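You operate a simulated robot arm through the tools that you are given. There is no shell and no other tool. Be economical: measure what you need, move in short steps, check, and stop when the job is done.

Carry out the task below with a simulated robot arm. There is one attempt and no reset: what you move stays moved.

## Task
Seat the small brown band ring on the fixture turntable and clamp it.
Fine: open the blue clamp first, then shut the red and the blue clamp on the flange; the arm stays locked out.

It is judged by the outcome, as a careful person would: the job done as asked, and still so three seconds after it is handed in. It fails if anything else is knocked over, pushed out of place, dropped, spilled or broken.

## Robot
A 6-joint arm with a two-finger parallel gripper on a trunk, on a base that drives. Base frame: it is fixed to the floor where the robot stands at the start and does not move with it; the origin is under the middle of the robot, x ahead of it, y to its left, z up. Units: m, degrees, N and s.
With the tool pointing down near the work surface it reaches from about 0.32 to 0.7 m from the robot's upright axis, wherever it stands. Its first joint turns from -166.0 to 166.0 degrees. Places, roughly: arm isolator [0.2, 0.7, 0.8]; blue turntable clamp [0.5, -0.1, 1]; dark disc of the turntable [0.6, 0, 0.9]; fixture turntable [0.6, 0, 0.9]; red turntable clamp [0.4, 0.2, 1]; small brown band ring, small purple band ring [-0.25, -1.25, 1]; yellow turntable clamp [0.7, 0.2, 1]. Payload 4.1 kg.
The TCP is the grasp point between the finger pads, 0.023 m short of the fingertips. In the tool frame z runs along the fingers and y along their closing line. The gripper opens to 0.094 m. The fingers are 0.038 m wide and 0.01 m thick; the gripper's body (0.054 by 0.096 m) begins 0.039 m behind the TCP.
Orientation is told as [roll, pitch, yaw] about the base's x, y, z axes, in that order, counted from this pose: with the fingers straight down and closing along the base's y, the tool's x points along the base's -x, its y along +y and its z along -z.

## Interface
- The arm moves only by the tool apply_moves. Its argument "motion" is a list of rows, each a list of 7 numbers: the shift along the base's x, y, z in m, then the turn, a rotation vector about the base's x, y, z in degrees, then the opening, from 0 (shut) to 1 (fully open). In form: [[dx, dy, dz, wx, wy, wz, hand], ...]. A call has 1 to 10 rows; each row shifts and turns the commanded pose from where the row before left it. Rows are played at 5 a second. More than 0.05 m and 8.6 degrees between two rows, or a gripper value outside its range, and nothing of the call is played. Where a pose cannot be reached the arm comes as near as it can. A force on the tool above 90 N (or 10 N above the force at the start of the call, whichever is more), or a blocked arm, ends the call early, and 0.2 s more pass. Each finger travels about 0.045 m/s and halts on what it meets, pressing with about 39 N; the grip force reading is that of the motor and also rises with nothing between the fingers. The clock runs only during rows and for 0.2 s after the last one: add rows that do not move to give the fingers time. It gives the time, the measured TCP pose, the force on the tool (base axes), the opening and the grip force at its end, in the units of the frame above (readings bear some noise), with the torque about the TCP (base axes, N m) and any sound that the robot's microphone picked up, and new pictures: "pictures" is both (left out), scene, wrist or none.
- Cameras (640 x 400 px; columns grow to the right, rows downward): "scene" is now at [0.0129, 0.1849, 1.5016]; the picture's right is [0.25, -0.97, 0.00], its down [-0.76, -0.19, -0.62] and it looks along [0.60, 0.15, -0.78] (base axes); focal length 277 px, centre (320, 200). "wrist" rides on the gripper at [0.086, 0.016, -0.074] in the tool frame; the picture's right is [-0.18, 0.98, 0.00], its down [-0.58, -0.11, -0.81] and it looks along [-0.79, -0.15, 0.59] (tool axes); focal length 243 px, centre (320, 200). There is no depth. A picture from a camera that has moved, and an enlarged one, comes with that camera's place and axes in the base frame and with its lens.
- lift_body(by): slides the trunk up (or, below 0, down) by that many m; the arm and the scene camera ride with it, the base frame stays. It gives what a move gives, with no picture.
- roll_base(legs): drives the robot by 1 to 6 legs, each [ahead, turn to the left] in m and degrees, along the robot's own axes; the way and the turn of a leg run together, so that a leg with both is an arc; at most 1.5 m and 180 degrees a leg. The arm and the cameras ride along, it lands a little off, and it stops where it bumps. It gives what a move gives, and a new picture of the scene camera.
- aim_head(pan, tilt): turns the head with the scene camera to pan (to the left, within 155 degrees either way) and tilt (down, from -29 to 69), counted from straight ahead of the robot. It gives what a move gives, and a new picture of the scene camera.
- close_up(camera, box): a new picture of the part [left, top, right, bottom] of that camera's present view, enlarged. The clock stands still meanwhile.
- hand_in(): hands the job in; it is judged then, once.

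Work in short steps. Places have to be worked out from the pictures, the camera data and where the tool is seen: move nearer, look again, correct. Check each grasp and each placing, and mend what went wrong. You have 120 turns and 260 pictures in all, those below and enlarged ones among them. Open the gripper and draw the arm clear of the work before you hand the job in, unless the task says otherwise; then end with one line.

The tools are called after "Call:" by a JSON object that holds its "op" and its "data". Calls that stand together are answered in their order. apply_moves: Moves the arm, as the interface text tells. Its arguments: {"type":"object","properties":{"motion":{"type":"array","items":{"type":"array","items":{"type":"number"}}},"pictures":{"type":"string","enum":["both","scene","wrist","none"]}},"required":["motion"]} The other tools are called the same way: lift_body (by) slides the trunk up or down; roll_base (legs) drives the base; aim_head (pan, tilt) turns the head that bears the scene camera; close_up (camera, box) takes an enlarged picture of a part of a camera's view; hand_in () hands the job in.

At the start:

```text
time: 0.0
tcp_pos: [0.4282, 0.0273, 1.1638]
tcp_rot: [-0.1, 0.0, -0.1]
force: [-0.9, -0.1, 0.4]
ft_torque: [0.0, 0.01, 0.04]
width: 0.094
grasp_force: 0.0
trunk travel left (down, up): [-0.475, 0.115]
robot x, y, heading: [0.0025, 0.0016, 0.1]
head pan, tilt: [14.3, 51.5]
```

scene: 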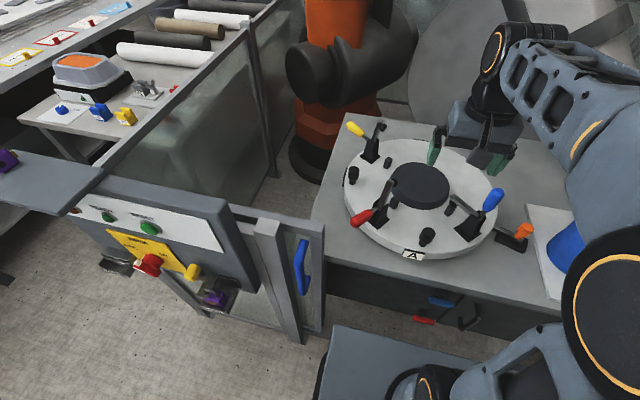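
wrist: 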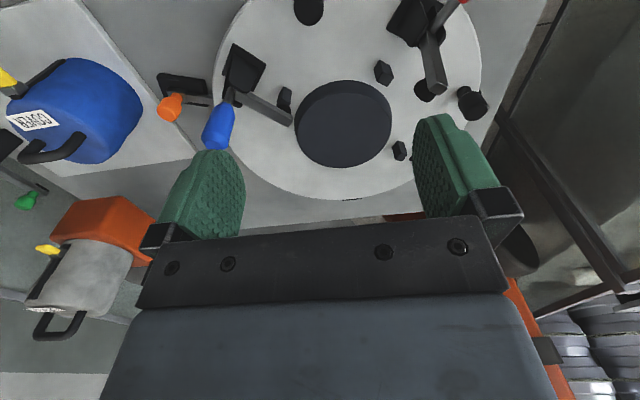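

I start by looking closely at the turntable with its clamps and at the isolator panel.

Call:
{"op": "close_up", "data": {"camera": "scene", "box": [320, 100, 560, 270]}}

Call:
{"op": "close_up", "data": {"camera": "scene", "box": [60, 180, 340, 340]}}

Call:
{"op": "aim_head", "data": {"pan": -100, "tilt": 35}}

```text
2.35 times, centred on (440, 185) of scene
camera zoom: at [0.0129, 0.1849, 1.5016], right [0.25, -0.97, 0.0], down [-0.76, -0.19, -0.62], along [0.6, 0.15, -0.78], focal length 652 px, centre (38, 235)
```

zoom: 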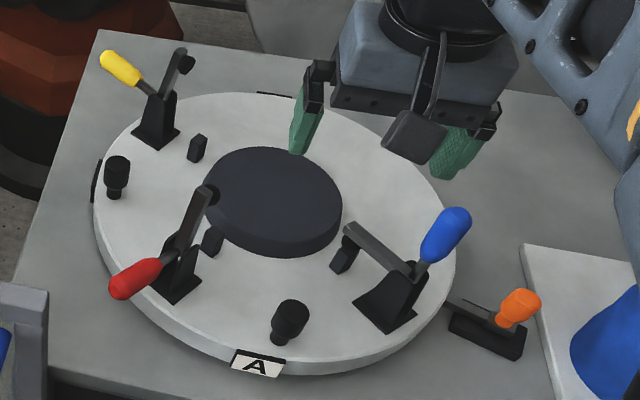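

```text
2.29 times, centred on (200, 260) of scene
camera zoom: at [0.0129, 0.1849, 1.5016], right [0.25, -0.97, 0.0], down [-0.76, -0.19, -0.62], along [0.6, 0.15, -0.78], focal length 633 px, centre (594, 63)
```

zoom: 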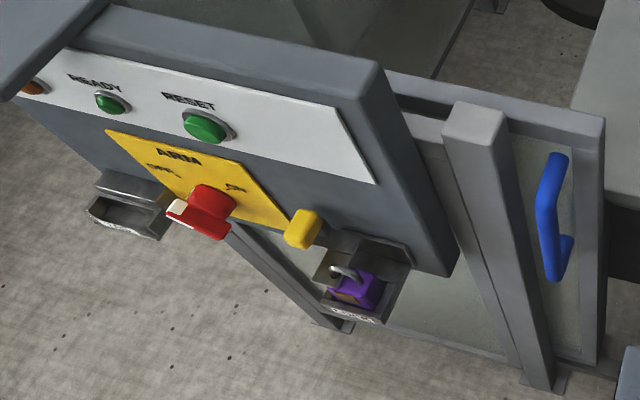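

```text
time: 1.9
tcp_pos: [0.4302, 0.0292, 1.1644]
tcp_rot: [0.0, 0.0, 0.0]
force: [0.2, 1.1, 0.7]
ft_torque: [0.0, -0.03, 0.02]
width: 0.0942
grasp_force: 0.2
trunk travel left (down, up): [-0.475, 0.115]
robot x, y, heading: [0.0027, -0.0033, -0.2]
head pan, tilt: [-100.0, 35.0]
camera scene: at [-0.0756, 0.0795, 1.5253], right [-0.98, 0.17, 0.0], down [0.1, 0.56, -0.82], along [-0.14, -0.81, -0.57], focal length 277 px, centre (320, 200)
```

scene: 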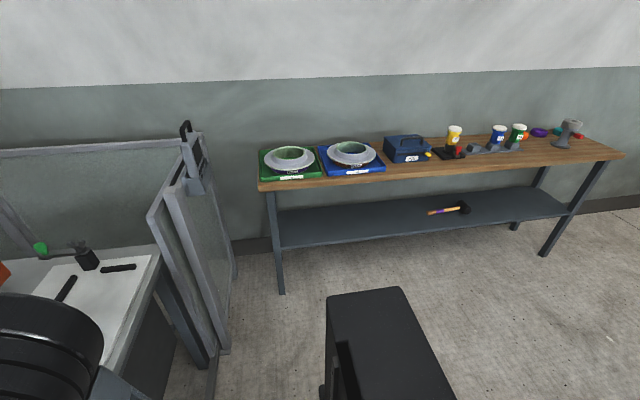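

Call:
{"op": "close_up", "data": {"camera": "scene", "box": [240, 110, 440, 200]}}

Call:
{"op": "close_up", "data": {"camera": "scene", "box": [420, 100, 620, 190]}}

Call:
{"op": "aim_head", "data": {"pan": 60, "tilt": 45}}

```text
3.20 times, centred on (340, 155) of scene
camera zoom: at [-0.0756, 0.0795, 1.5253], right [-0.98, 0.17, 0.0], down [0.1, 0.56, -0.82], along [-0.14, -0.81, -0.57], focal length 886 px, centre (256, 344)
```

zoom: 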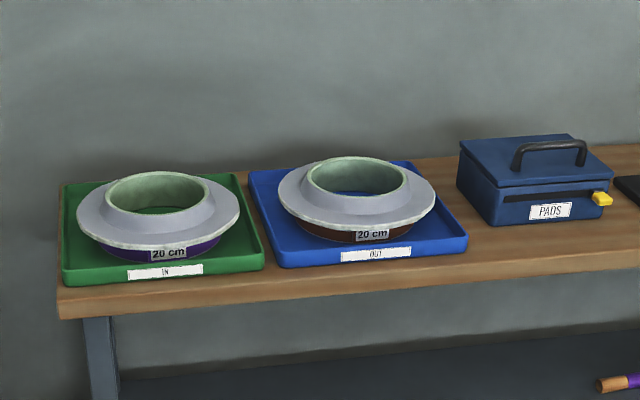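

```text
3.20 times, centred on (520, 145) of scene
camera zoom: at [-0.0756, 0.0795, 1.5253], right [-0.98, 0.17, 0.0], down [0.1, 0.56, -0.82], along [-0.14, -0.81, -0.57], focal length 886 px, centre (-320, 376)
```

zoom: 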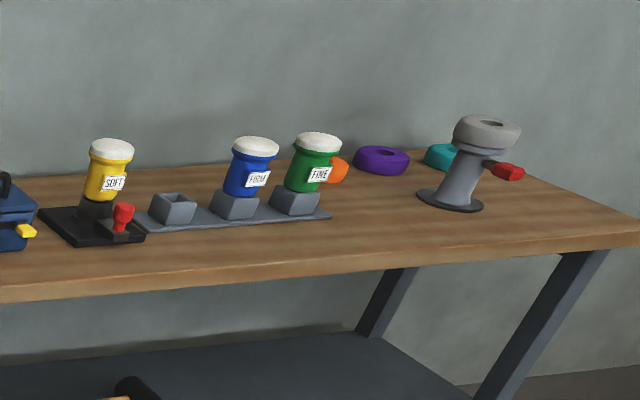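

```text
time: 4.4
tcp_pos: [0.4293, 0.0283, 1.1632]
tcp_rot: [0.0, 0.0, -0.1]
force: [-0.6, -0.2, -0.7]
ft_torque: [-0.02, 0.01, 0.01]
width: 0.0941
grasp_force: 0.0
trunk travel left (down, up): [-0.475, 0.115]
robot x, y, heading: [-0.0, -0.0007, -0.1]
head pan, tilt: [60.0, 45.0]
camera scene: at [-0.0196, 0.2366, 1.5105], right [0.87, -0.5, 0.0], down [-0.35, -0.61, -0.71], along [0.35, 0.61, -0.71], focal length 277 px, centre (320, 200)
```

scene: 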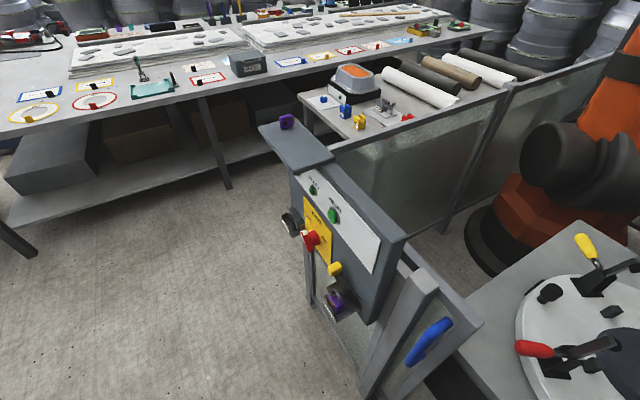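

Call:
{"op": "close_up", "data": {"camera": "scene", "box": [250, 110, 410, 330]}}

Call:
{"op": "close_up", "data": {"camera": "scene", "box": [290, 180, 370, 250]}}

```text
1.82 times, centred on (330, 220) of scene
camera zoom: at [-0.0196, 0.2366, 1.5105], right [0.87, -0.5, 0.0], down [-0.35, -0.61, -0.71], along [0.35, 0.61, -0.71], focal length 503 px, centre (302, 164)
```

zoom: 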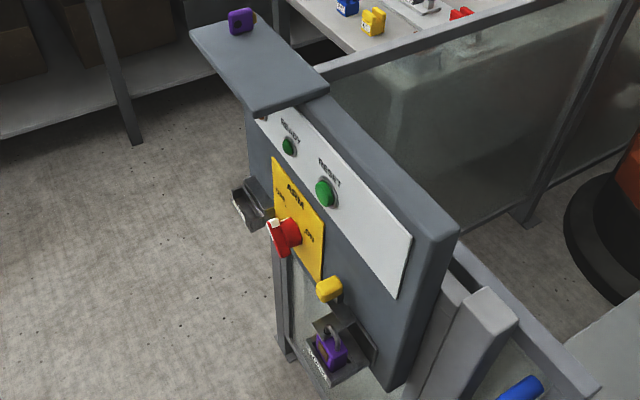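

```text
5.71 times, centred on (330, 215) of scene
camera zoom: at [-0.0196, 0.2366, 1.5105], right [0.87, -0.5, 0.0], down [-0.35, -0.61, -0.71], along [0.35, 0.61, -0.71], focal length 1582 px, centre (263, 114)
```

zoom: 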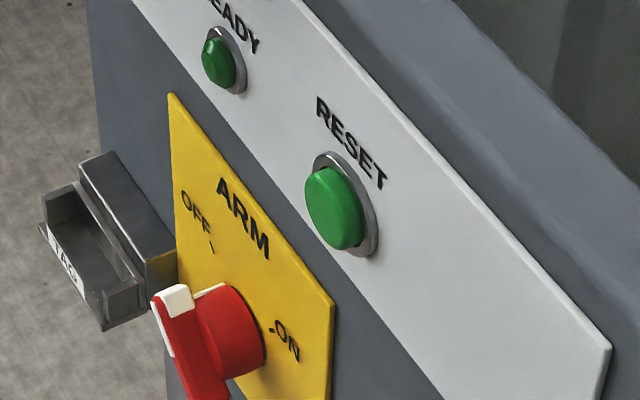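

Call:
{"op": "close_up", "data": {"camera": "scene", "box": [310, 245, 370, 325]}}

Call:
{"op": "aim_head", "data": {"pan": 0, "tilt": 60}}

```text
5.00 times, centred on (340, 285) of scene
camera zoom: at [-0.0196, 0.2366, 1.5105], right [0.87, -0.5, 0.0], down [-0.35, -0.61, -0.71], along [0.35, 0.61, -0.71], focal length 1384 px, centre (220, -225)
```

zoom: 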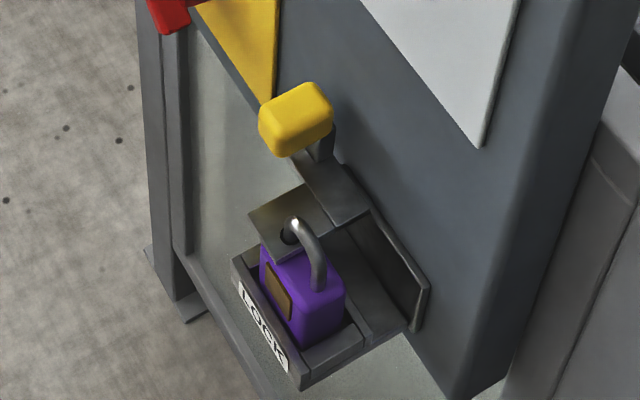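

```text
time: 5.7
tcp_pos: [0.4285, 0.0289, 1.1638]
tcp_rot: [0.0, 0.0, 0.0]
force: [-0.2, 0.3, 0.1]
ft_torque: [0.0, 0.0, -0.02]
width: 0.0939
grasp_force: 0.0
trunk travel left (down, up): [-0.475, 0.115]
robot x, y, heading: [0.003, 0.0016, -0.1]
head pan, tilt: [0.0, 60.0]
camera scene: at [0.0063, 0.1662, 1.491], right [0.0, -1.0, 0.0], down [-0.87, 0.0, -0.5], along [0.5, 0.0, -0.87], focal length 277 px, centre (320, 200)
```

scene: 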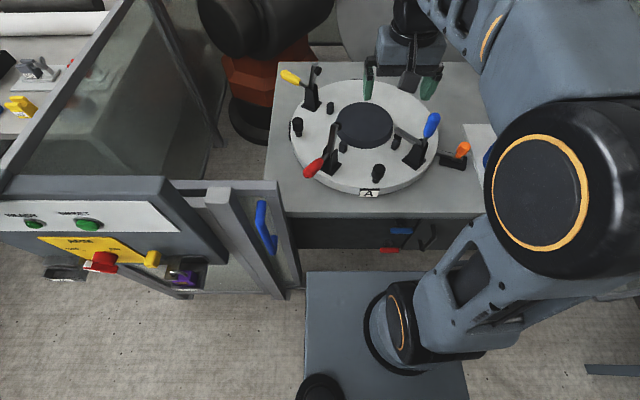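

The arm is isolated and padlocked, so I leave that alone. Now I look closely at the clamps to learn which are open.

Call:
{"op": "close_up", "data": {"camera": "scene", "box": [270, 55, 480, 205]}}

Call:
{"op": "close_up", "data": {"camera": "wrist", "box": [150, 0, 520, 210]}}

```text
2.67 times, centred on (375, 130) of scene
camera zoom: at [0.0063, 0.1662, 1.491], right [0.0, -1.0, 0.0], down [-0.87, 0.0, -0.5], along [0.5, 0.0, -0.87], focal length 738 px, centre (173, 387)
```

zoom: 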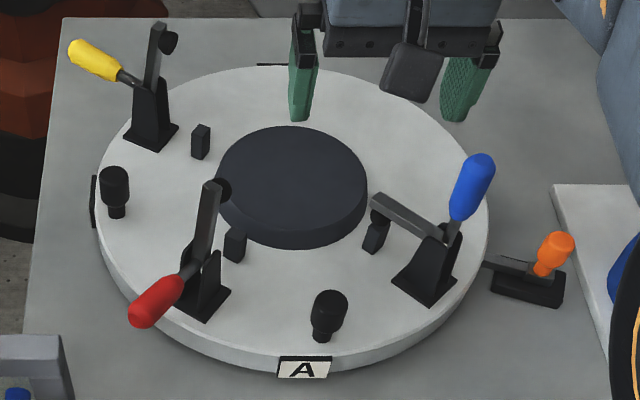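

```text
1.73 times, centred on (335, 105) of wrist
camera zoom: at [0.3427, 0.0431, 1.2386], right [0.18, 0.98, 0.0], down [0.58, -0.11, 0.81], along [0.79, -0.15, -0.59], focal length 420 px, centre (294, 364)
```

zoom: 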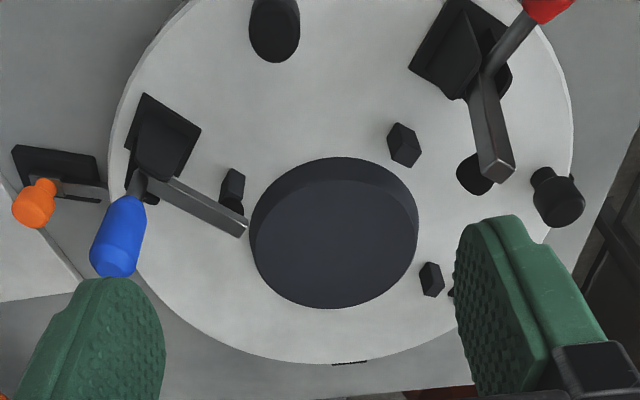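

The blue clamp reads as shut (handle up, arm level). Red and yellow are open. By triangulation the blue handle is near (0.488, -0.098, 1.012), so I turn the tool 47° and hover above it.

Call:
{"op": "apply_moves", "data": {"motion": [[0.01, -0.021, -0.005, 0, 0, 7.9, 0.7], [0.01, -0.021, -0.005, 0, 0, 7.9, 0.7], [0.01, -0.021, -0.005, 0, 0, 7.9, 0.7], [0.01, -0.021, -0.005, 0, 0, 7.9, 0.7], [0.01, -0.021, -0.005, 0, 0, 7.9, 0.7], [0.01, -0.021, -0.005, 0, 0, 7.5, 0.7], [0, 0, 0, 0, 0, 0, 0.7]]}}

```text
time: 7.3
tcp_pos: [0.4892, -0.0986, 1.1334]
tcp_rot: [-0.1, 0.0, 47.0]
force: [0.8, 0.8, -0.2]
ft_torque: [-0.03, 0.04, -0.03]
width: 0.0659
grasp_force: 0.1
trunk travel left (down, up): [-0.475, 0.115]
robot x, y, heading: [-0.0002, 0.0034, 0.1]
head pan, tilt: [0.0, 60.0]
camera scene: at [0.0064, 0.166, 1.491], right [0.0, -1.0, 0.0], down [-0.87, 0.0, -0.5], along [0.5, 0.0, -0.87], focal length 277 px, centre (320, 200)
camera wrist: at [0.4187, -0.1518, 1.2085], right [-0.59, 0.8, 0.0], down [0.48, 0.35, 0.81], along [0.65, 0.48, -0.59], focal length 243 px, centre (320, 200)
```

scene: 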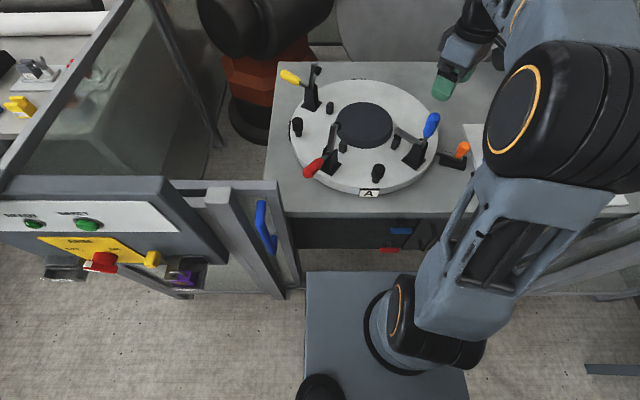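
wrist: 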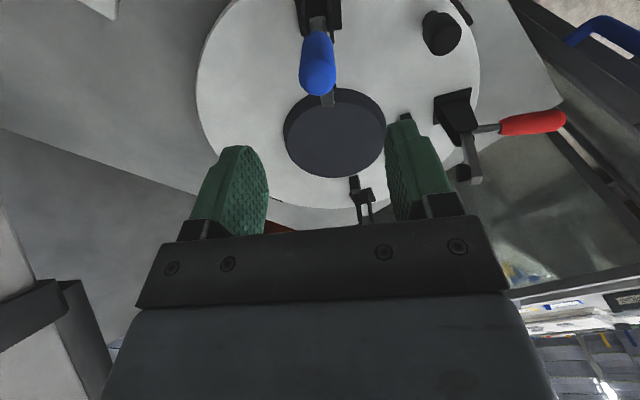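

The handle sits midway between the fingers in the wrist view. I go down around it.

Call:
{"op": "apply_moves", "data": {"motion": [[0, 0, -0.03, 0, 0, 0, 0.7], [0, 0, -0.03, 0, 0, 0, 0.7], [0, 0, -0.03, 0, 0, 0, 0.7], [0, 0, -0.014, 0, 0, 0, 0.7]]}}

Call:
{"op": "close_up", "data": {"camera": "scene", "box": [270, 55, 510, 205]}}

```text
time: 8.3
tcp_pos: [0.4901, -0.097, 1.0302]
tcp_rot: [-0.2, 0.0, 46.9]
force: [-0.7, 0.9, -0.7]
ft_torque: [0.01, 0.01, 0.01]
width: 0.0657
grasp_force: 0.1
trunk travel left (down, up): [-0.475, 0.115]
robot x, y, heading: [0.0008, 0.0008, -0.0]
head pan, tilt: [0.0, 60.0]
camera scene: at [0.0065, 0.1661, 1.491], right [0.0, -1.0, 0.0], down [-0.87, 0.0, -0.5], along [0.5, 0.0, -0.87], focal length 277 px, centre (320, 200)
camera wrist: at [0.419, -0.1511, 1.1058], right [-0.59, 0.81, 0.0], down [0.48, 0.35, 0.81], along [0.65, 0.48, -0.59], focal length 243 px, centre (320, 200)
```

scene: 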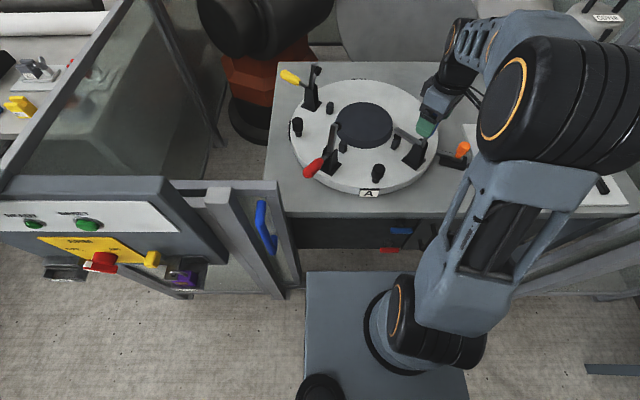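
wrist: 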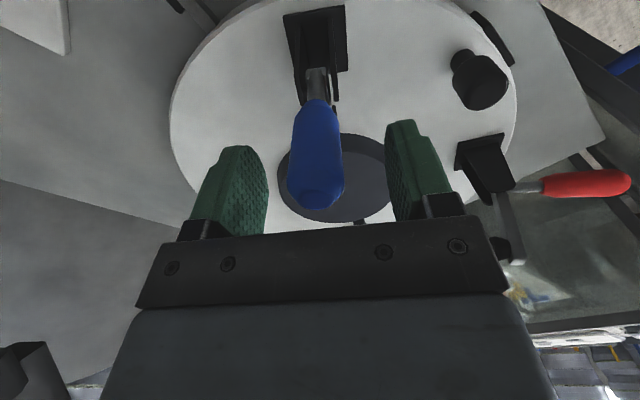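

```text
2.67 times, centred on (390, 130) of scene
camera zoom: at [0.0065, 0.1661, 1.491], right [0.0, -1.0, 0.0], down [-0.87, 0.0, -0.5], along [0.5, 0.0, -0.87], focal length 738 px, centre (133, 387)
```

zoom: 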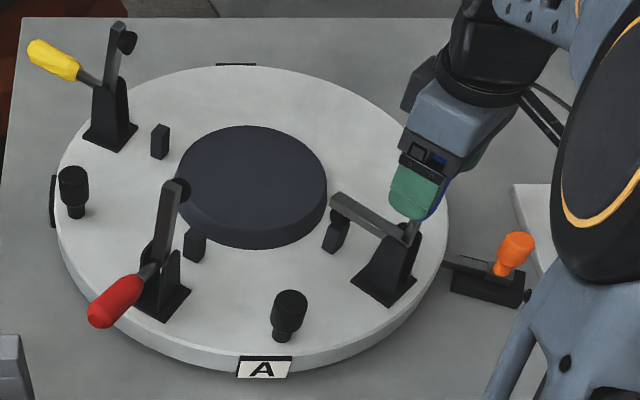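

The handle is between the pads, so I close on it.

Call:
{"op": "apply_moves", "data": {"motion": [[-0.003, -0.003, -0.006, 0, 0, 0, 0.5], [0, 0, 0, 0, 0, 0, 0.2], [0, 0, 0, 0, 0, 0, 0.15], [0, 0, 0, 0, 0, 0, 0.15]], "pictures": "wrist"}}

```text
time: 9.3
tcp_pos: [0.4875, -0.1015, 1.0249]
tcp_rot: [0.0, -0.1, 46.9]
force: [6.6, -5.0, -0.6]
ft_torque: [0.39, 0.25, -0.04]
width: 0.0286
grasp_force: 44.7
trunk travel left (down, up): [-0.475, 0.115]
robot x, y, heading: [0.0003, 0.0038, 0.0]
head pan, tilt: [0.0, 60.0]
camera wrist: at [0.4167, -0.1552, 1.0995], right [-0.59, 0.81, 0.0], down [0.48, 0.35, 0.81], along [0.65, 0.48, -0.59], focal length 243 px, centre (320, 200)
```

wrist: 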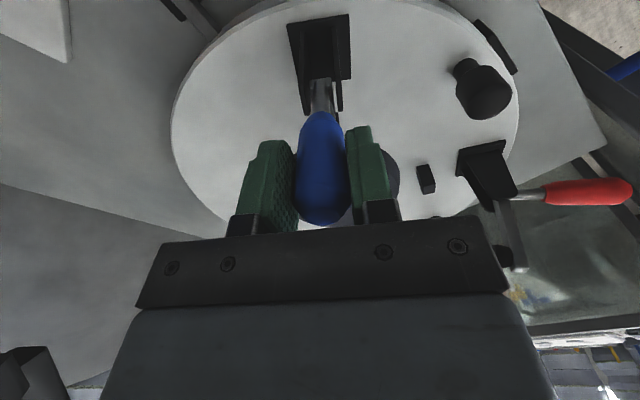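

Gripped at width 0.029. I swing the handle outward along an arc about a pivot guessed at z≈0.94, the first 40°.

Call:
{"op": "apply_moves", "data": {"motion": [[-0.0101, -0.0108, -0.0013, 0, 0, 0, 0.2], [-0.0097, -0.0104, -0.0038, 0, 0, 0, 0.2], [-0.0091, -0.0098, -0.0063, 0, 0, 0, 0.2], [-0.0082, -0.0088, -0.0085, 0, 0, 0, 0.2]]}}

```text
time: 10.3
tcp_pos: [0.4474, -0.1409, 1.0049]
tcp_rot: [0.0, 0.1, 46.9]
force: [4.6, 1.9, 7.6]
ft_torque: [0.21, -0.99, -0.39]
width: 0.0288
grasp_force: 41.3
trunk travel left (down, up): [-0.475, 0.115]
robot x, y, heading: [-0.0017, 0.0018, -0.2]
head pan, tilt: [0.0, 60.0]
camera scene: at [0.0063, 0.1665, 1.4911], right [0.0, -1.0, 0.0], down [-0.87, 0.0, -0.5], along [0.5, 0.0, -0.87], focal length 277 px, centre (320, 200)
camera wrist: at [0.3773, -0.1943, 1.0801], right [-0.59, 0.81, 0.0], down [0.48, 0.35, 0.81], along [0.65, 0.48, -0.59], focal length 243 px, centre (320, 200)
```

scene: 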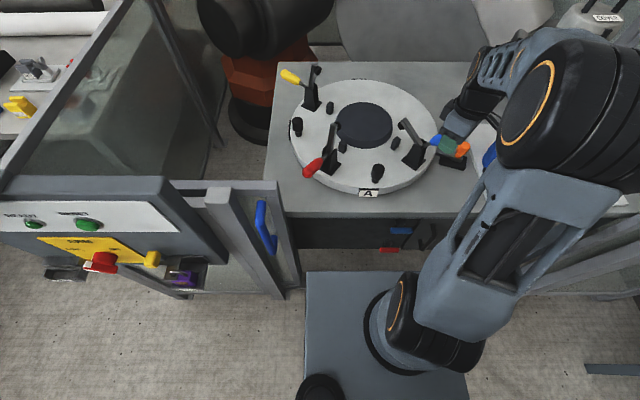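
wrist: 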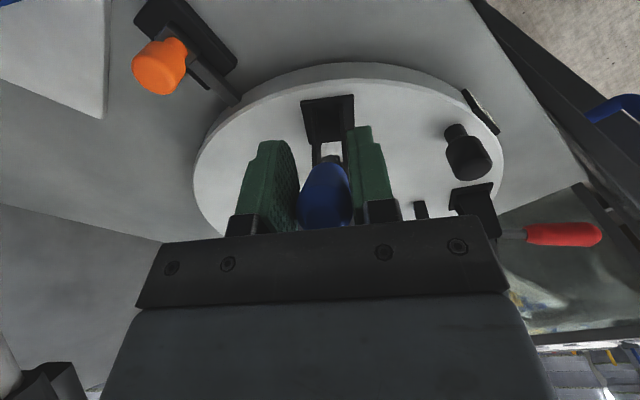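

Force is small and the handle follows. I carry on the arc to about 80°.

Call:
{"op": "apply_moves", "data": {"motion": [[-0.0071, -0.0077, -0.0105, 0, 0, 0, 0.2], [-0.0058, -0.0062, -0.0121, 0, 0, 0, 0.2], [-0.0043, -0.0046, -0.0134, 0, 0, 0, 0.2], [-0.0026, -0.0028, -0.0143, 0, 0, 0, 0.2]]}}

Call:
{"op": "close_up", "data": {"camera": "scene", "box": [270, 55, 510, 205]}}

```text
time: 11.3
tcp_pos: [0.4271, -0.1647, 0.955]
tcp_rot: [-0.2, 0.0, 47.0]
force: [-5.2, -10.9, 17.7]
ft_torque: [0.75, -1.29, -1.03]
width: 0.0289
grasp_force: 45.0
trunk travel left (down, up): [-0.475, 0.115]
robot x, y, heading: [-0.0002, 0.0021, -0.2]
head pan, tilt: [0.0, 60.0]
camera scene: at [0.0045, 0.165, 1.4913], right [0.0, -1.0, 0.0], down [-0.87, 0.0, -0.5], along [0.5, 0.0, -0.87], focal length 277 px, centre (320, 200)
camera wrist: at [0.3562, -0.2176, 1.0301], right [-0.59, 0.81, 0.0], down [0.48, 0.35, 0.81], along [0.65, 0.48, -0.59], focal length 243 px, centre (320, 200)
```

scene: 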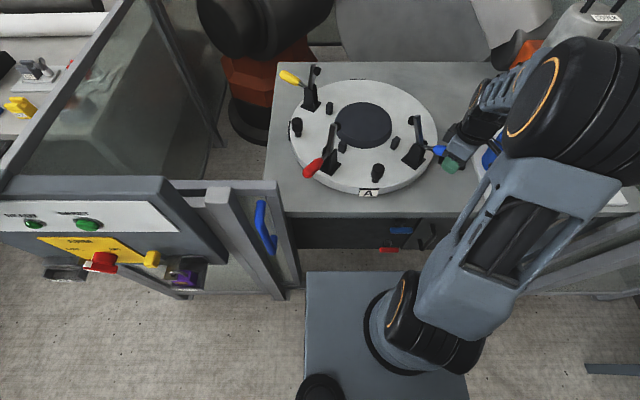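
wrist: 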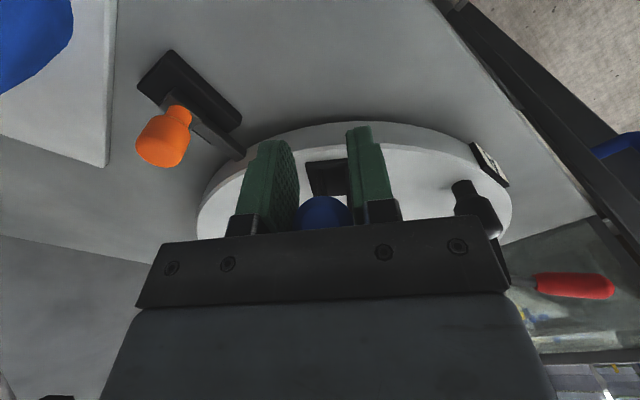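

```text
2.67 times, centred on (390, 130) of scene
camera zoom: at [0.0045, 0.165, 1.4913], right [0.0, -1.0, 0.0], down [-0.87, 0.0, -0.5], along [0.5, 0.0, -0.87], focal length 738 px, centre (133, 387)
```

zoom: 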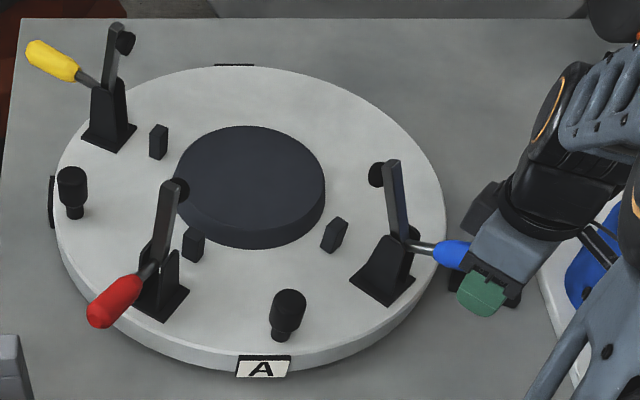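

The blue arm now stands like the red one. I release and lift off to check that it stays.

Call:
{"op": "apply_moves", "data": {"motion": [[0, 0, 0, 0, 0, 0, 0.5], [0, 0, 0, 0, 0, 0, 0.6], [0, 0, 0.03, 0, 0, 0, 0.6], [0, 0, 0.05, 0, 0, 0, 0.6], [0, 0, 0.05, 0, 0, 0, 0.6], [0, 0, 0.05, 0, 0, 0, 0.6]]}}

Call:
{"op": "close_up", "data": {"camera": "scene", "box": [270, 55, 510, 205]}}

```text
time: 12.7
tcp_pos: [0.4302, -0.1603, 1.1331]
tcp_rot: [0.0, 0.0, 47.0]
force: [0.0, -0.9, 0.5]
ft_torque: [0.01, -0.02, 0.0]
width: 0.0566
grasp_force: 0.1
trunk travel left (down, up): [-0.475, 0.115]
robot x, y, heading: [-0.0031, 0.0006, 0.1]
head pan, tilt: [0.0, 60.0]
camera scene: at [0.0062, 0.1662, 1.4909], right [0.0, -1.0, 0.0], down [-0.87, 0.0, -0.5], along [0.5, 0.0, -0.87], focal length 277 px, centre (320, 200)
camera wrist: at [0.3591, -0.2146, 1.2083], right [-0.59, 0.81, 0.0], down [0.48, 0.35, 0.81], along [0.65, 0.48, -0.59], focal length 243 px, centre (320, 200)
```

scene: 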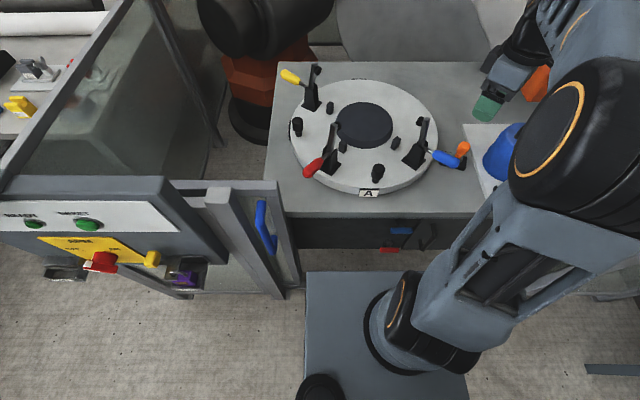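
wrist: 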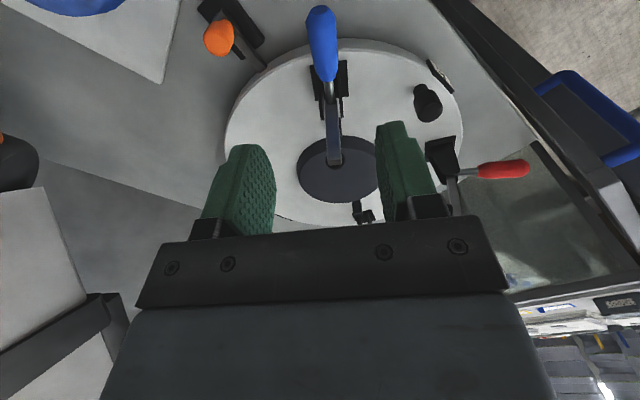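

```text
2.67 times, centred on (390, 130) of scene
camera zoom: at [0.0062, 0.1662, 1.4909], right [0.0, -1.0, 0.0], down [-0.87, 0.0, -0.5], along [0.5, 0.0, -0.87], focal length 738 px, centre (133, 387)
```

zoom: 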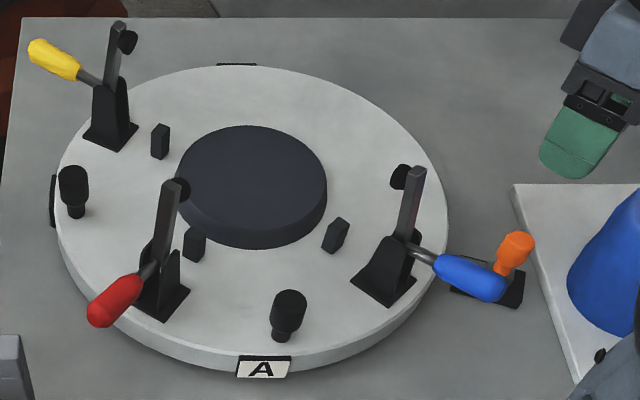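

The blue clamp snapped fully open. Now the ring: I draw the arm in over the robot and look behind before backing off.

Call:
{"op": "apply_moves", "data": {"motion": [[-0.01, 0.03, 0.03, 0, 0, -7.9, 0.6], [-0.01, 0.03, 0.03, 0, 0, -7.9, 0.6], [-0.01, 0.03, 0.03, 0, 0, -7.9, 0.6], [-0.01, 0.03, 0.01, 0, 0, -7.9, 0.6], [-0.01, 0.03, 0, 0, 0, -7.9, 0.6], [0, 0.01, 0, 0, 0, -7.5, 0.6]], "pictures": "none"}}

Call:
{"op": "aim_head", "data": {"pan": -150, "tilt": 40}}

Call:
{"op": "aim_head", "data": {"pan": -60, "tilt": 45}}

```text
time: 14.1
tcp_pos: [0.3769, -0.0014, 1.2335]
tcp_rot: [0.0, 0.0, -0.1]
force: [0.2, 0.1, -0.2]
ft_torque: [-0.01, 0.02, 0.01]
width: 0.0563
grasp_force: 0.0
trunk travel left (down, up): [-0.475, 0.115]
robot x, y, heading: [-0.001, 0.0024, 0.1]
head pan, tilt: [0.0, 60.0]
```

```text
time: 16.4
tcp_pos: [0.3798, -0.0025, 1.2338]
tcp_rot: [0.0, 0.1, 0.1]
force: [0.1, 0.0, 0.8]
ft_torque: [-0.02, 0.0, 0.0]
width: 0.0561
grasp_force: 0.1
trunk travel left (down, up): [-0.475, 0.115]
robot x, y, heading: [0.0018, 0.0022, -0.2]
head pan, tilt: [-150.0, 40.0]
camera scene: at [-0.1339, 0.1236, 1.5177], right [-0.5, 0.87, 0.0], down [0.56, 0.32, -0.77], along [-0.66, -0.38, -0.64], focal length 277 px, centre (320, 200)
```

scene: 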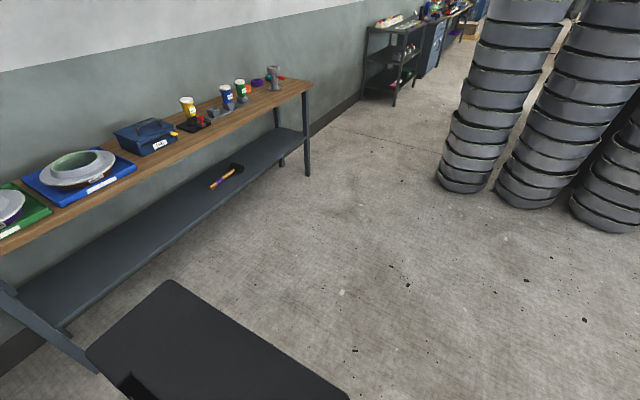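

```text
time: 18.1
tcp_pos: [0.3784, -0.002, 1.2333]
tcp_rot: [-0.1, -0.1, 0.0]
force: [0.8, 0.0, 0.0]
ft_torque: [0.0, 0.0, -0.01]
width: 0.0562
grasp_force: 0.1
trunk travel left (down, up): [-0.475, 0.115]
robot x, y, heading: [-0.003, 0.0056, 0.4]
head pan, tilt: [-60.0, 45.0]
camera scene: at [-0.0197, 0.0957, 1.5105], right [-0.87, -0.5, 0.0], down [-0.35, 0.61, -0.71], along [0.35, -0.61, -0.71], focal length 277 px, centre (320, 200)
```

scene: 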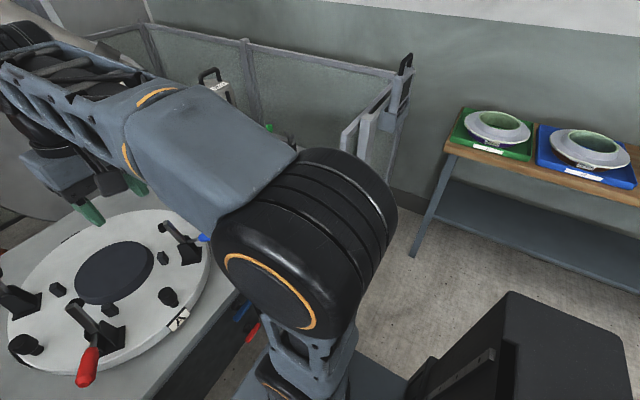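

The way behind is clear. I back off 0.4 m, turn right to face the bench, and approach.

Call:
{"op": "roll_base", "data": {"legs": [[-0.42, 0], [0, -90], [0.35, 0]]}}

Call:
{"op": "aim_head", "data": {"pan": 0, "tilt": 45}}

```text
time: 26.4
tcp_pos: [-0.4154, -0.7269, 1.2324]
tcp_rot: [0.0, 0.0, -89.6]
force: [-0.3, -0.2, -0.1]
ft_torque: [0.03, 0.04, 0.0]
width: 0.0562
grasp_force: 0.0
trunk travel left (down, up): [-0.475, 0.115]
robot x, y, heading: [-0.4174, -0.3503, -89.9]
head pan, tilt: [-60.0, 45.0]
camera scene: at [-0.3203, -0.3292, 1.5105], right [-0.51, 0.86, 0.0], down [0.61, 0.36, -0.71], along [-0.61, -0.36, -0.71], focal length 277 px, centre (320, 200)
```

scene: 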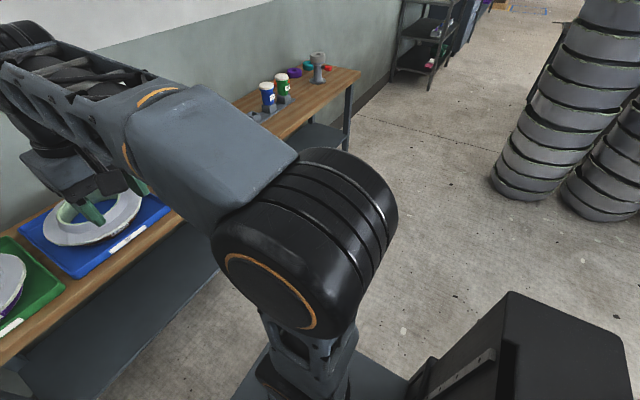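

```text
time: 27.6
tcp_pos: [-0.4143, -0.7275, 1.2334]
tcp_rot: [0.0, 0.1, -89.5]
force: [1.0, 0.4, 0.4]
ft_torque: [0.04, 0.01, 0.0]
width: 0.0562
grasp_force: 0.0
trunk travel left (down, up): [-0.475, 0.115]
robot x, y, heading: [-0.4163, -0.3476, -89.6]
head pan, tilt: [0.0, 45.0]
camera scene: at [-0.2497, -0.369, 1.5105], right [-1.0, -0.01, 0.0], down [0.0, 0.71, -0.71], along [0.0, -0.71, -0.71], focal length 277 px, centre (320, 200)
```

scene: 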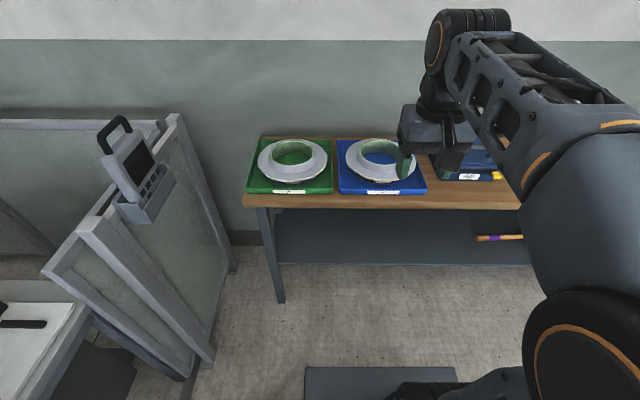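

The brown ring is centred near (-0.455, -1.16, 0.91) in the blue tray. I drive 0.2 m closer.

Call:
{"op": "roll_base", "data": {"legs": [[0.2, 0]]}}

Call:
{"op": "close_up", "data": {"camera": "scene", "box": [240, 150, 480, 300]}}

Call:
{"op": "close_up", "data": {"camera": "wrist", "box": [0, 0, 640, 400]}}

```text
time: 29.3
tcp_pos: [-0.4123, -0.9292, 1.2333]
tcp_rot: [0.0, 0.0, -89.5]
force: [0.8, 1.4, -0.3]
ft_torque: [-0.04, 0.04, 0.03]
width: 0.0563
grasp_force: 0.0
trunk travel left (down, up): [-0.475, 0.115]
robot x, y, heading: [-0.4153, -0.5519, -89.5]
head pan, tilt: [0.0, 45.0]
camera scene: at [-0.248, -0.5713, 1.5105], right [-1.0, -0.01, 0.0], down [-0.01, 0.71, -0.71], along [0.01, -0.71, -0.71], focal length 277 px, centre (320, 200)
```

scene: 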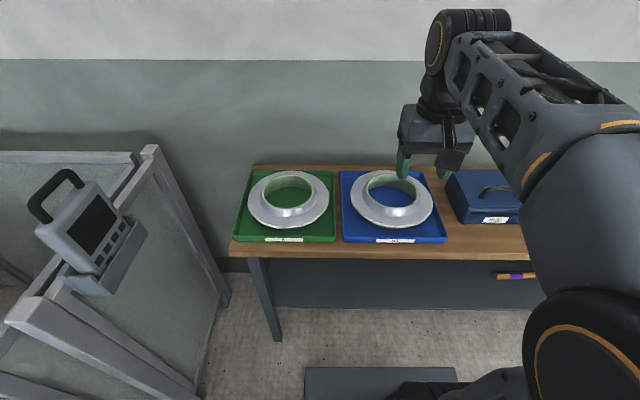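

```text
2.67 times, centred on (360, 225) of scene
camera zoom: at [-0.248, -0.5713, 1.5105], right [-1.0, -0.01, 0.0], down [-0.01, 0.71, -0.71], along [0.01, -0.71, -0.71], focal length 738 px, centre (213, 133)
```

zoom: 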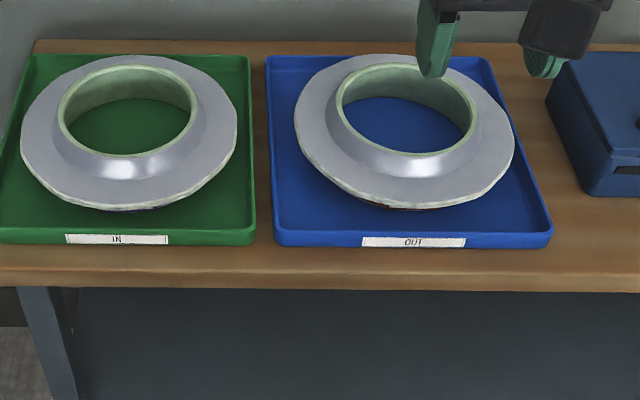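

```text
1.00 times, centred on (320, 200) of wrist (not enlarged: the box is as wide or as high as the picture)
camera zoom: at [-0.3974, -0.8445, 1.3079], right [0.98, -0.18, 0.0], down [-0.1, -0.58, 0.81], along [-0.14, -0.79, -0.59], focal length 243 px, centre (320, 200)
```

zoom: 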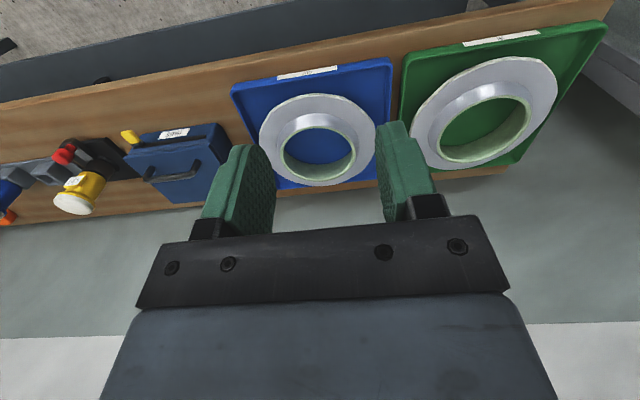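

I put the rim's top centre at about (-0.455, -1.172, 0.953), with rim radius 0.074. I will grip the collar wall on its -x side, so I hover there first.

Call:
{"op": "apply_moves", "data": {"motion": [[-0.0195, -0.0405, -0.02, 0, 0, -0.1, 0.6], [-0.0195, -0.0405, -0.02, 0, 0, -0.1, 0.6], [-0.0195, -0.0405, -0.02, 0, 0, -0.1, 0.6], [-0.0195, -0.0405, -0.02, 0, 0, -0.1, 0.6], [-0.0195, -0.0405, -0.02, 0, 0, -0.1, 0.6], [-0.0195, -0.0405, -0.02, 0, 0, 0, 0.6], [0, 0, -0.04, 0, 0, 0, 0.6]]}}

Call:
{"op": "close_up", "data": {"camera": "scene", "box": [320, 130, 480, 230]}}

```text
time: 30.9
tcp_pos: [-0.5294, -1.1737, 1.0719]
tcp_rot: [0.1, 0.0, -90.0]
force: [0.5, 0.2, -0.3]
ft_torque: [0.02, -0.04, 0.01]
width: 0.0564
grasp_force: 0.0
trunk travel left (down, up): [-0.475, 0.115]
robot x, y, heading: [-0.4163, -0.552, -89.3]
head pan, tilt: [0.0, 45.0]
camera scene: at [-0.2482, -0.5713, 1.5105], right [-1.0, -0.01, 0.0], down [-0.01, 0.71, -0.71], along [0.01, -0.71, -0.71], focal length 277 px, centre (320, 200)
camera wrist: at [-0.5128, -1.0875, 1.1467], right [0.98, -0.18, 0.0], down [-0.11, -0.58, 0.81], along [-0.15, -0.79, -0.59], focal length 243 px, centre (320, 200)
```

scene: 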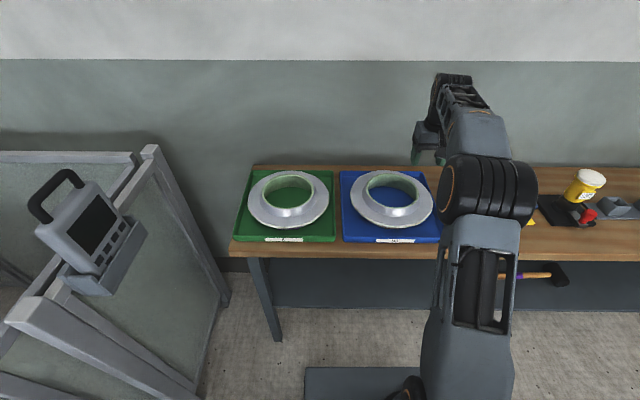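
wrist: 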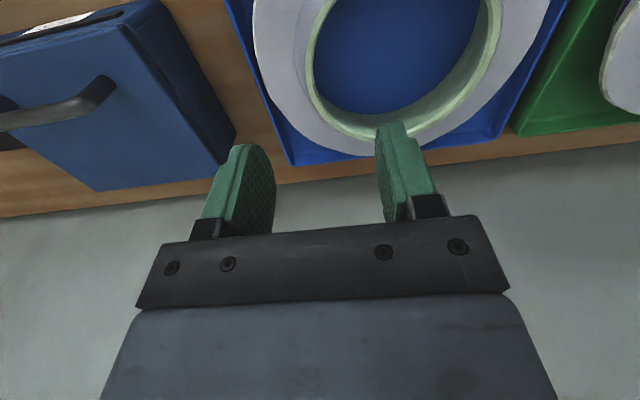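

```text
4.00 times, centred on (400, 180) of scene
camera zoom: at [-0.2482, -0.5713, 1.5105], right [-1.0, -0.01, 0.0], down [-0.01, 0.71, -0.71], along [0.01, -0.71, -0.71], focal length 1108 px, centre (0, 280)
```

zoom: 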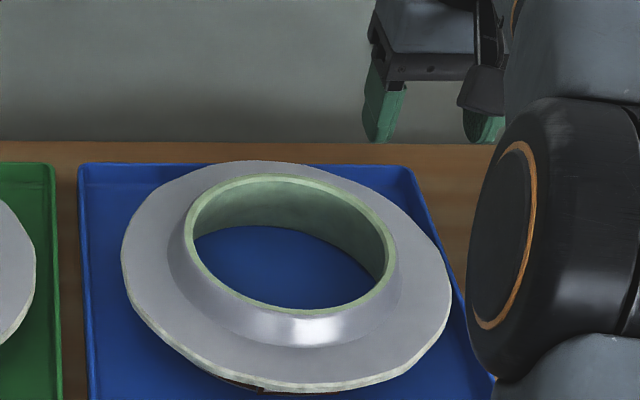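

Compared with the wrist view, the wall lies some 4 mm further in -x. I shift and go down with the fingers straddling the wall, stopping above the flange.

Call:
{"op": "apply_moves", "data": {"motion": [[-0.004, -0.003, -0.04, 0, 0, 0, 0.6], [0, 0, -0.04, 0, 0, 0, 0.6], [0, 0, -0.02, 0, 0, 0, 0.6], [0, 0, -0.01, 0, 0, 0, 0.6]]}}

Call:
{"op": "close_up", "data": {"camera": "scene", "box": [320, 130, 480, 230]}}

```text
time: 31.9
tcp_pos: [-0.5346, -1.1754, 0.963]
tcp_rot: [-0.1, 0.0, -90.0]
force: [-0.3, -0.4, -0.2]
ft_torque: [0.0, -0.02, 0.01]
width: 0.0564
grasp_force: 0.0
trunk travel left (down, up): [-0.475, 0.115]
robot x, y, heading: [-0.4153, -0.5518, -89.3]
head pan, tilt: [0.0, 45.0]
camera scene: at [-0.2481, -0.571, 1.5105], right [-1.0, -0.01, 0.0], down [-0.01, 0.71, -0.71], along [0.01, -0.71, -0.71], focal length 277 px, centre (320, 200)
camera wrist: at [-0.5174, -1.0905, 1.0389], right [0.98, -0.18, 0.0], down [-0.11, -0.58, 0.81], along [-0.15, -0.79, -0.59], focal length 243 px, centre (320, 200)
```

scene: 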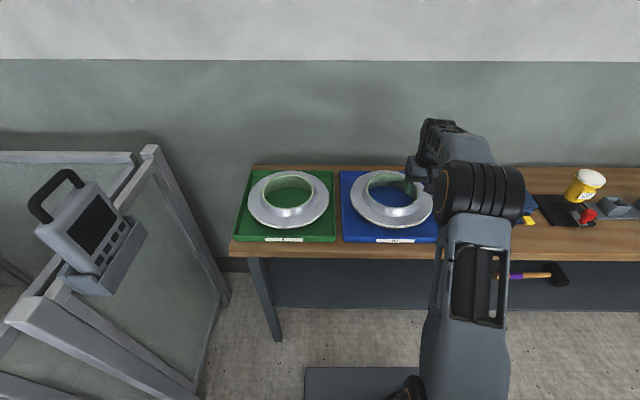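
wrist: 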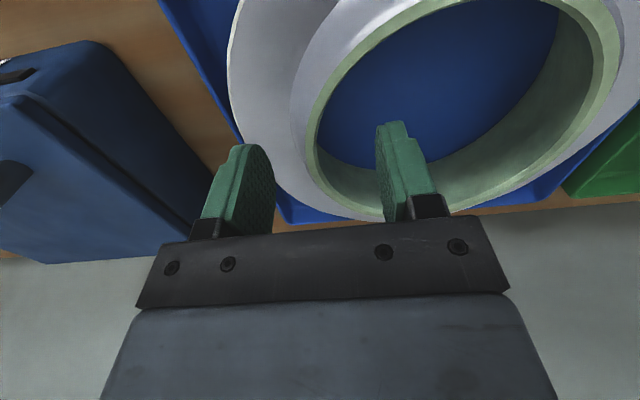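

```text
4.00 times, centred on (400, 180) of scene
camera zoom: at [-0.2481, -0.571, 1.5105], right [-1.0, -0.01, 0.0], down [-0.01, 0.71, -0.71], along [0.01, -0.71, -0.71], focal length 1108 px, centre (0, 280)
```

zoom: 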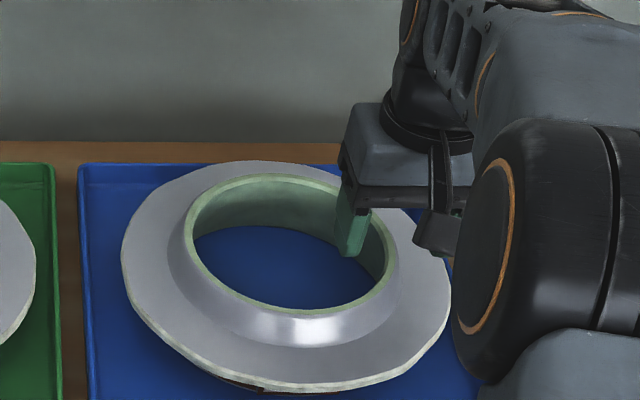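

The fingers straddle the wall. I descend in small steps and watch the force.

Call:
{"op": "apply_moves", "data": {"motion": [[-0.002, 0, -0.01, 0, 0, 0, 0.6], [0, 0, -0.01, 0, 0, 0, 0.6]], "pictures": "wrist"}}

Call:
{"op": "close_up", "data": {"camera": "scene", "box": [360, 145, 440, 205]}}

```text
time: 32.5
tcp_pos: [-0.5369, -1.1749, 0.9427]
tcp_rot: [0.0, 0.0, -90.0]
force: [-0.6, -0.8, 0.4]
ft_torque: [-0.01, -0.01, 0.01]
width: 0.0563
grasp_force: 0.0
trunk travel left (down, up): [-0.475, 0.115]
robot x, y, heading: [-0.4186, -0.5529, -89.5]
head pan, tilt: [0.0, 45.0]
camera wrist: at [-0.5201, -1.0898, 1.0186], right [0.98, -0.18, 0.0], down [-0.11, -0.58, 0.81], along [-0.15, -0.79, -0.59], focal length 243 px, centre (320, 200)
```

wrist: 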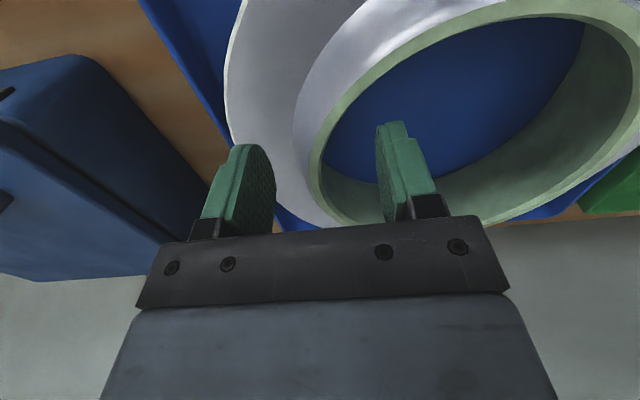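

```text
6.67 times, centred on (400, 175) of scene
camera zoom: at [-0.2481, -0.571, 1.5105], right [-1.0, -0.01, 0.0], down [-0.01, 0.71, -0.71], along [0.01, -0.71, -0.71], focal length 1846 px, centre (-213, 367)
```

zoom: 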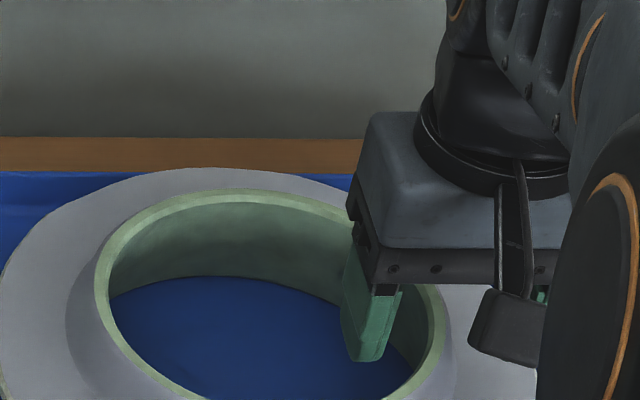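

Call:
{"op": "apply_moves", "data": {"motion": [[-0.003, 0, -0.01, 0, 0, 0, 0.6], [0, 0, -0.008, 0, 0, 0, 0.6]], "pictures": "wrist"}}

Call:
{"op": "close_up", "data": {"camera": "scene", "box": [360, 145, 440, 205]}}

```text
time: 33.1
tcp_pos: [-0.539, -1.1752, 0.925]
tcp_rot: [0.0, -0.1, -90.1]
force: [0.4, 0.3, -0.2]
ft_torque: [-0.01, 0.0, 0.0]
width: 0.0564
grasp_force: 0.1
trunk travel left (down, up): [-0.475, 0.115]
robot x, y, heading: [-0.4141, -0.5514, -89.5]
head pan, tilt: [0.0, 45.0]
camera wrist: at [-0.5237, -1.0901, 1.0003], right [0.98, -0.18, 0.0], down [-0.11, -0.58, 0.81], along [-0.15, -0.79, -0.59], focal length 243 px, centre (320, 200)
```

wrist: 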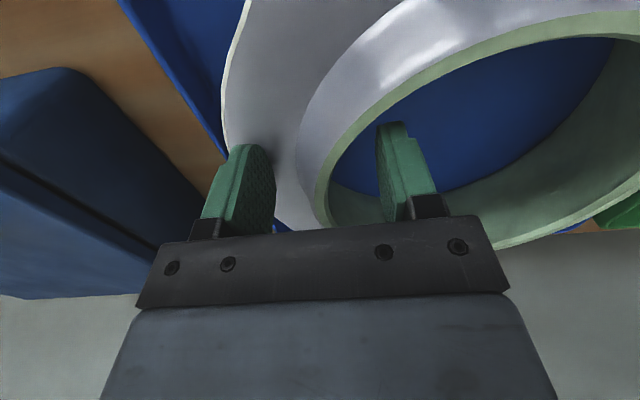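

```text
6.67 times, centred on (400, 175) of scene
camera zoom: at [-0.2481, -0.571, 1.5105], right [-1.0, -0.01, 0.0], down [-0.01, 0.71, -0.71], along [0.01, -0.71, -0.71], focal length 1846 px, centre (-213, 367)
```

zoom: 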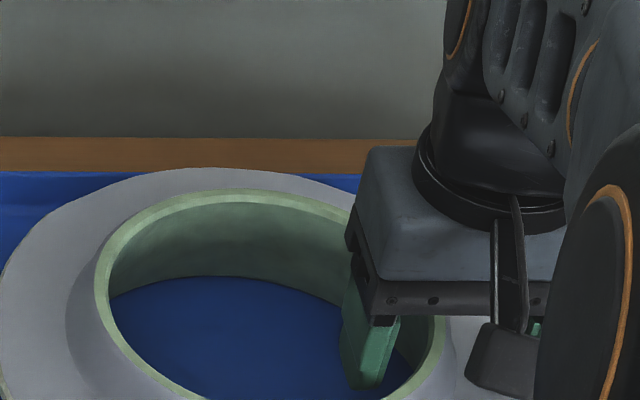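

The rim top is now about level with the TCP. I go 8 mm deeper and check for contact.

Call:
{"op": "apply_moves", "data": {"motion": [[0, 0, -0.004, 0, 0, 0, 0.6], [0, 0, -0.004, 0, 0, 0, 0.6]], "pictures": "none"}}

```text
time: 33.7
tcp_pos: [-0.5403, -1.1748, 0.9243]
tcp_rot: [-0.2, -0.7, -90.0]
force: [-1.1, 3.2, 36.7]
ft_torque: [0.41, 1.13, 0.0]
width: 0.0572
grasp_force: 0.7
trunk travel left (down, up): [-0.475, 0.115]
robot x, y, heading: [-0.4107, -0.5509, -89.6]
head pan, tilt: [0.0, 45.0]
```

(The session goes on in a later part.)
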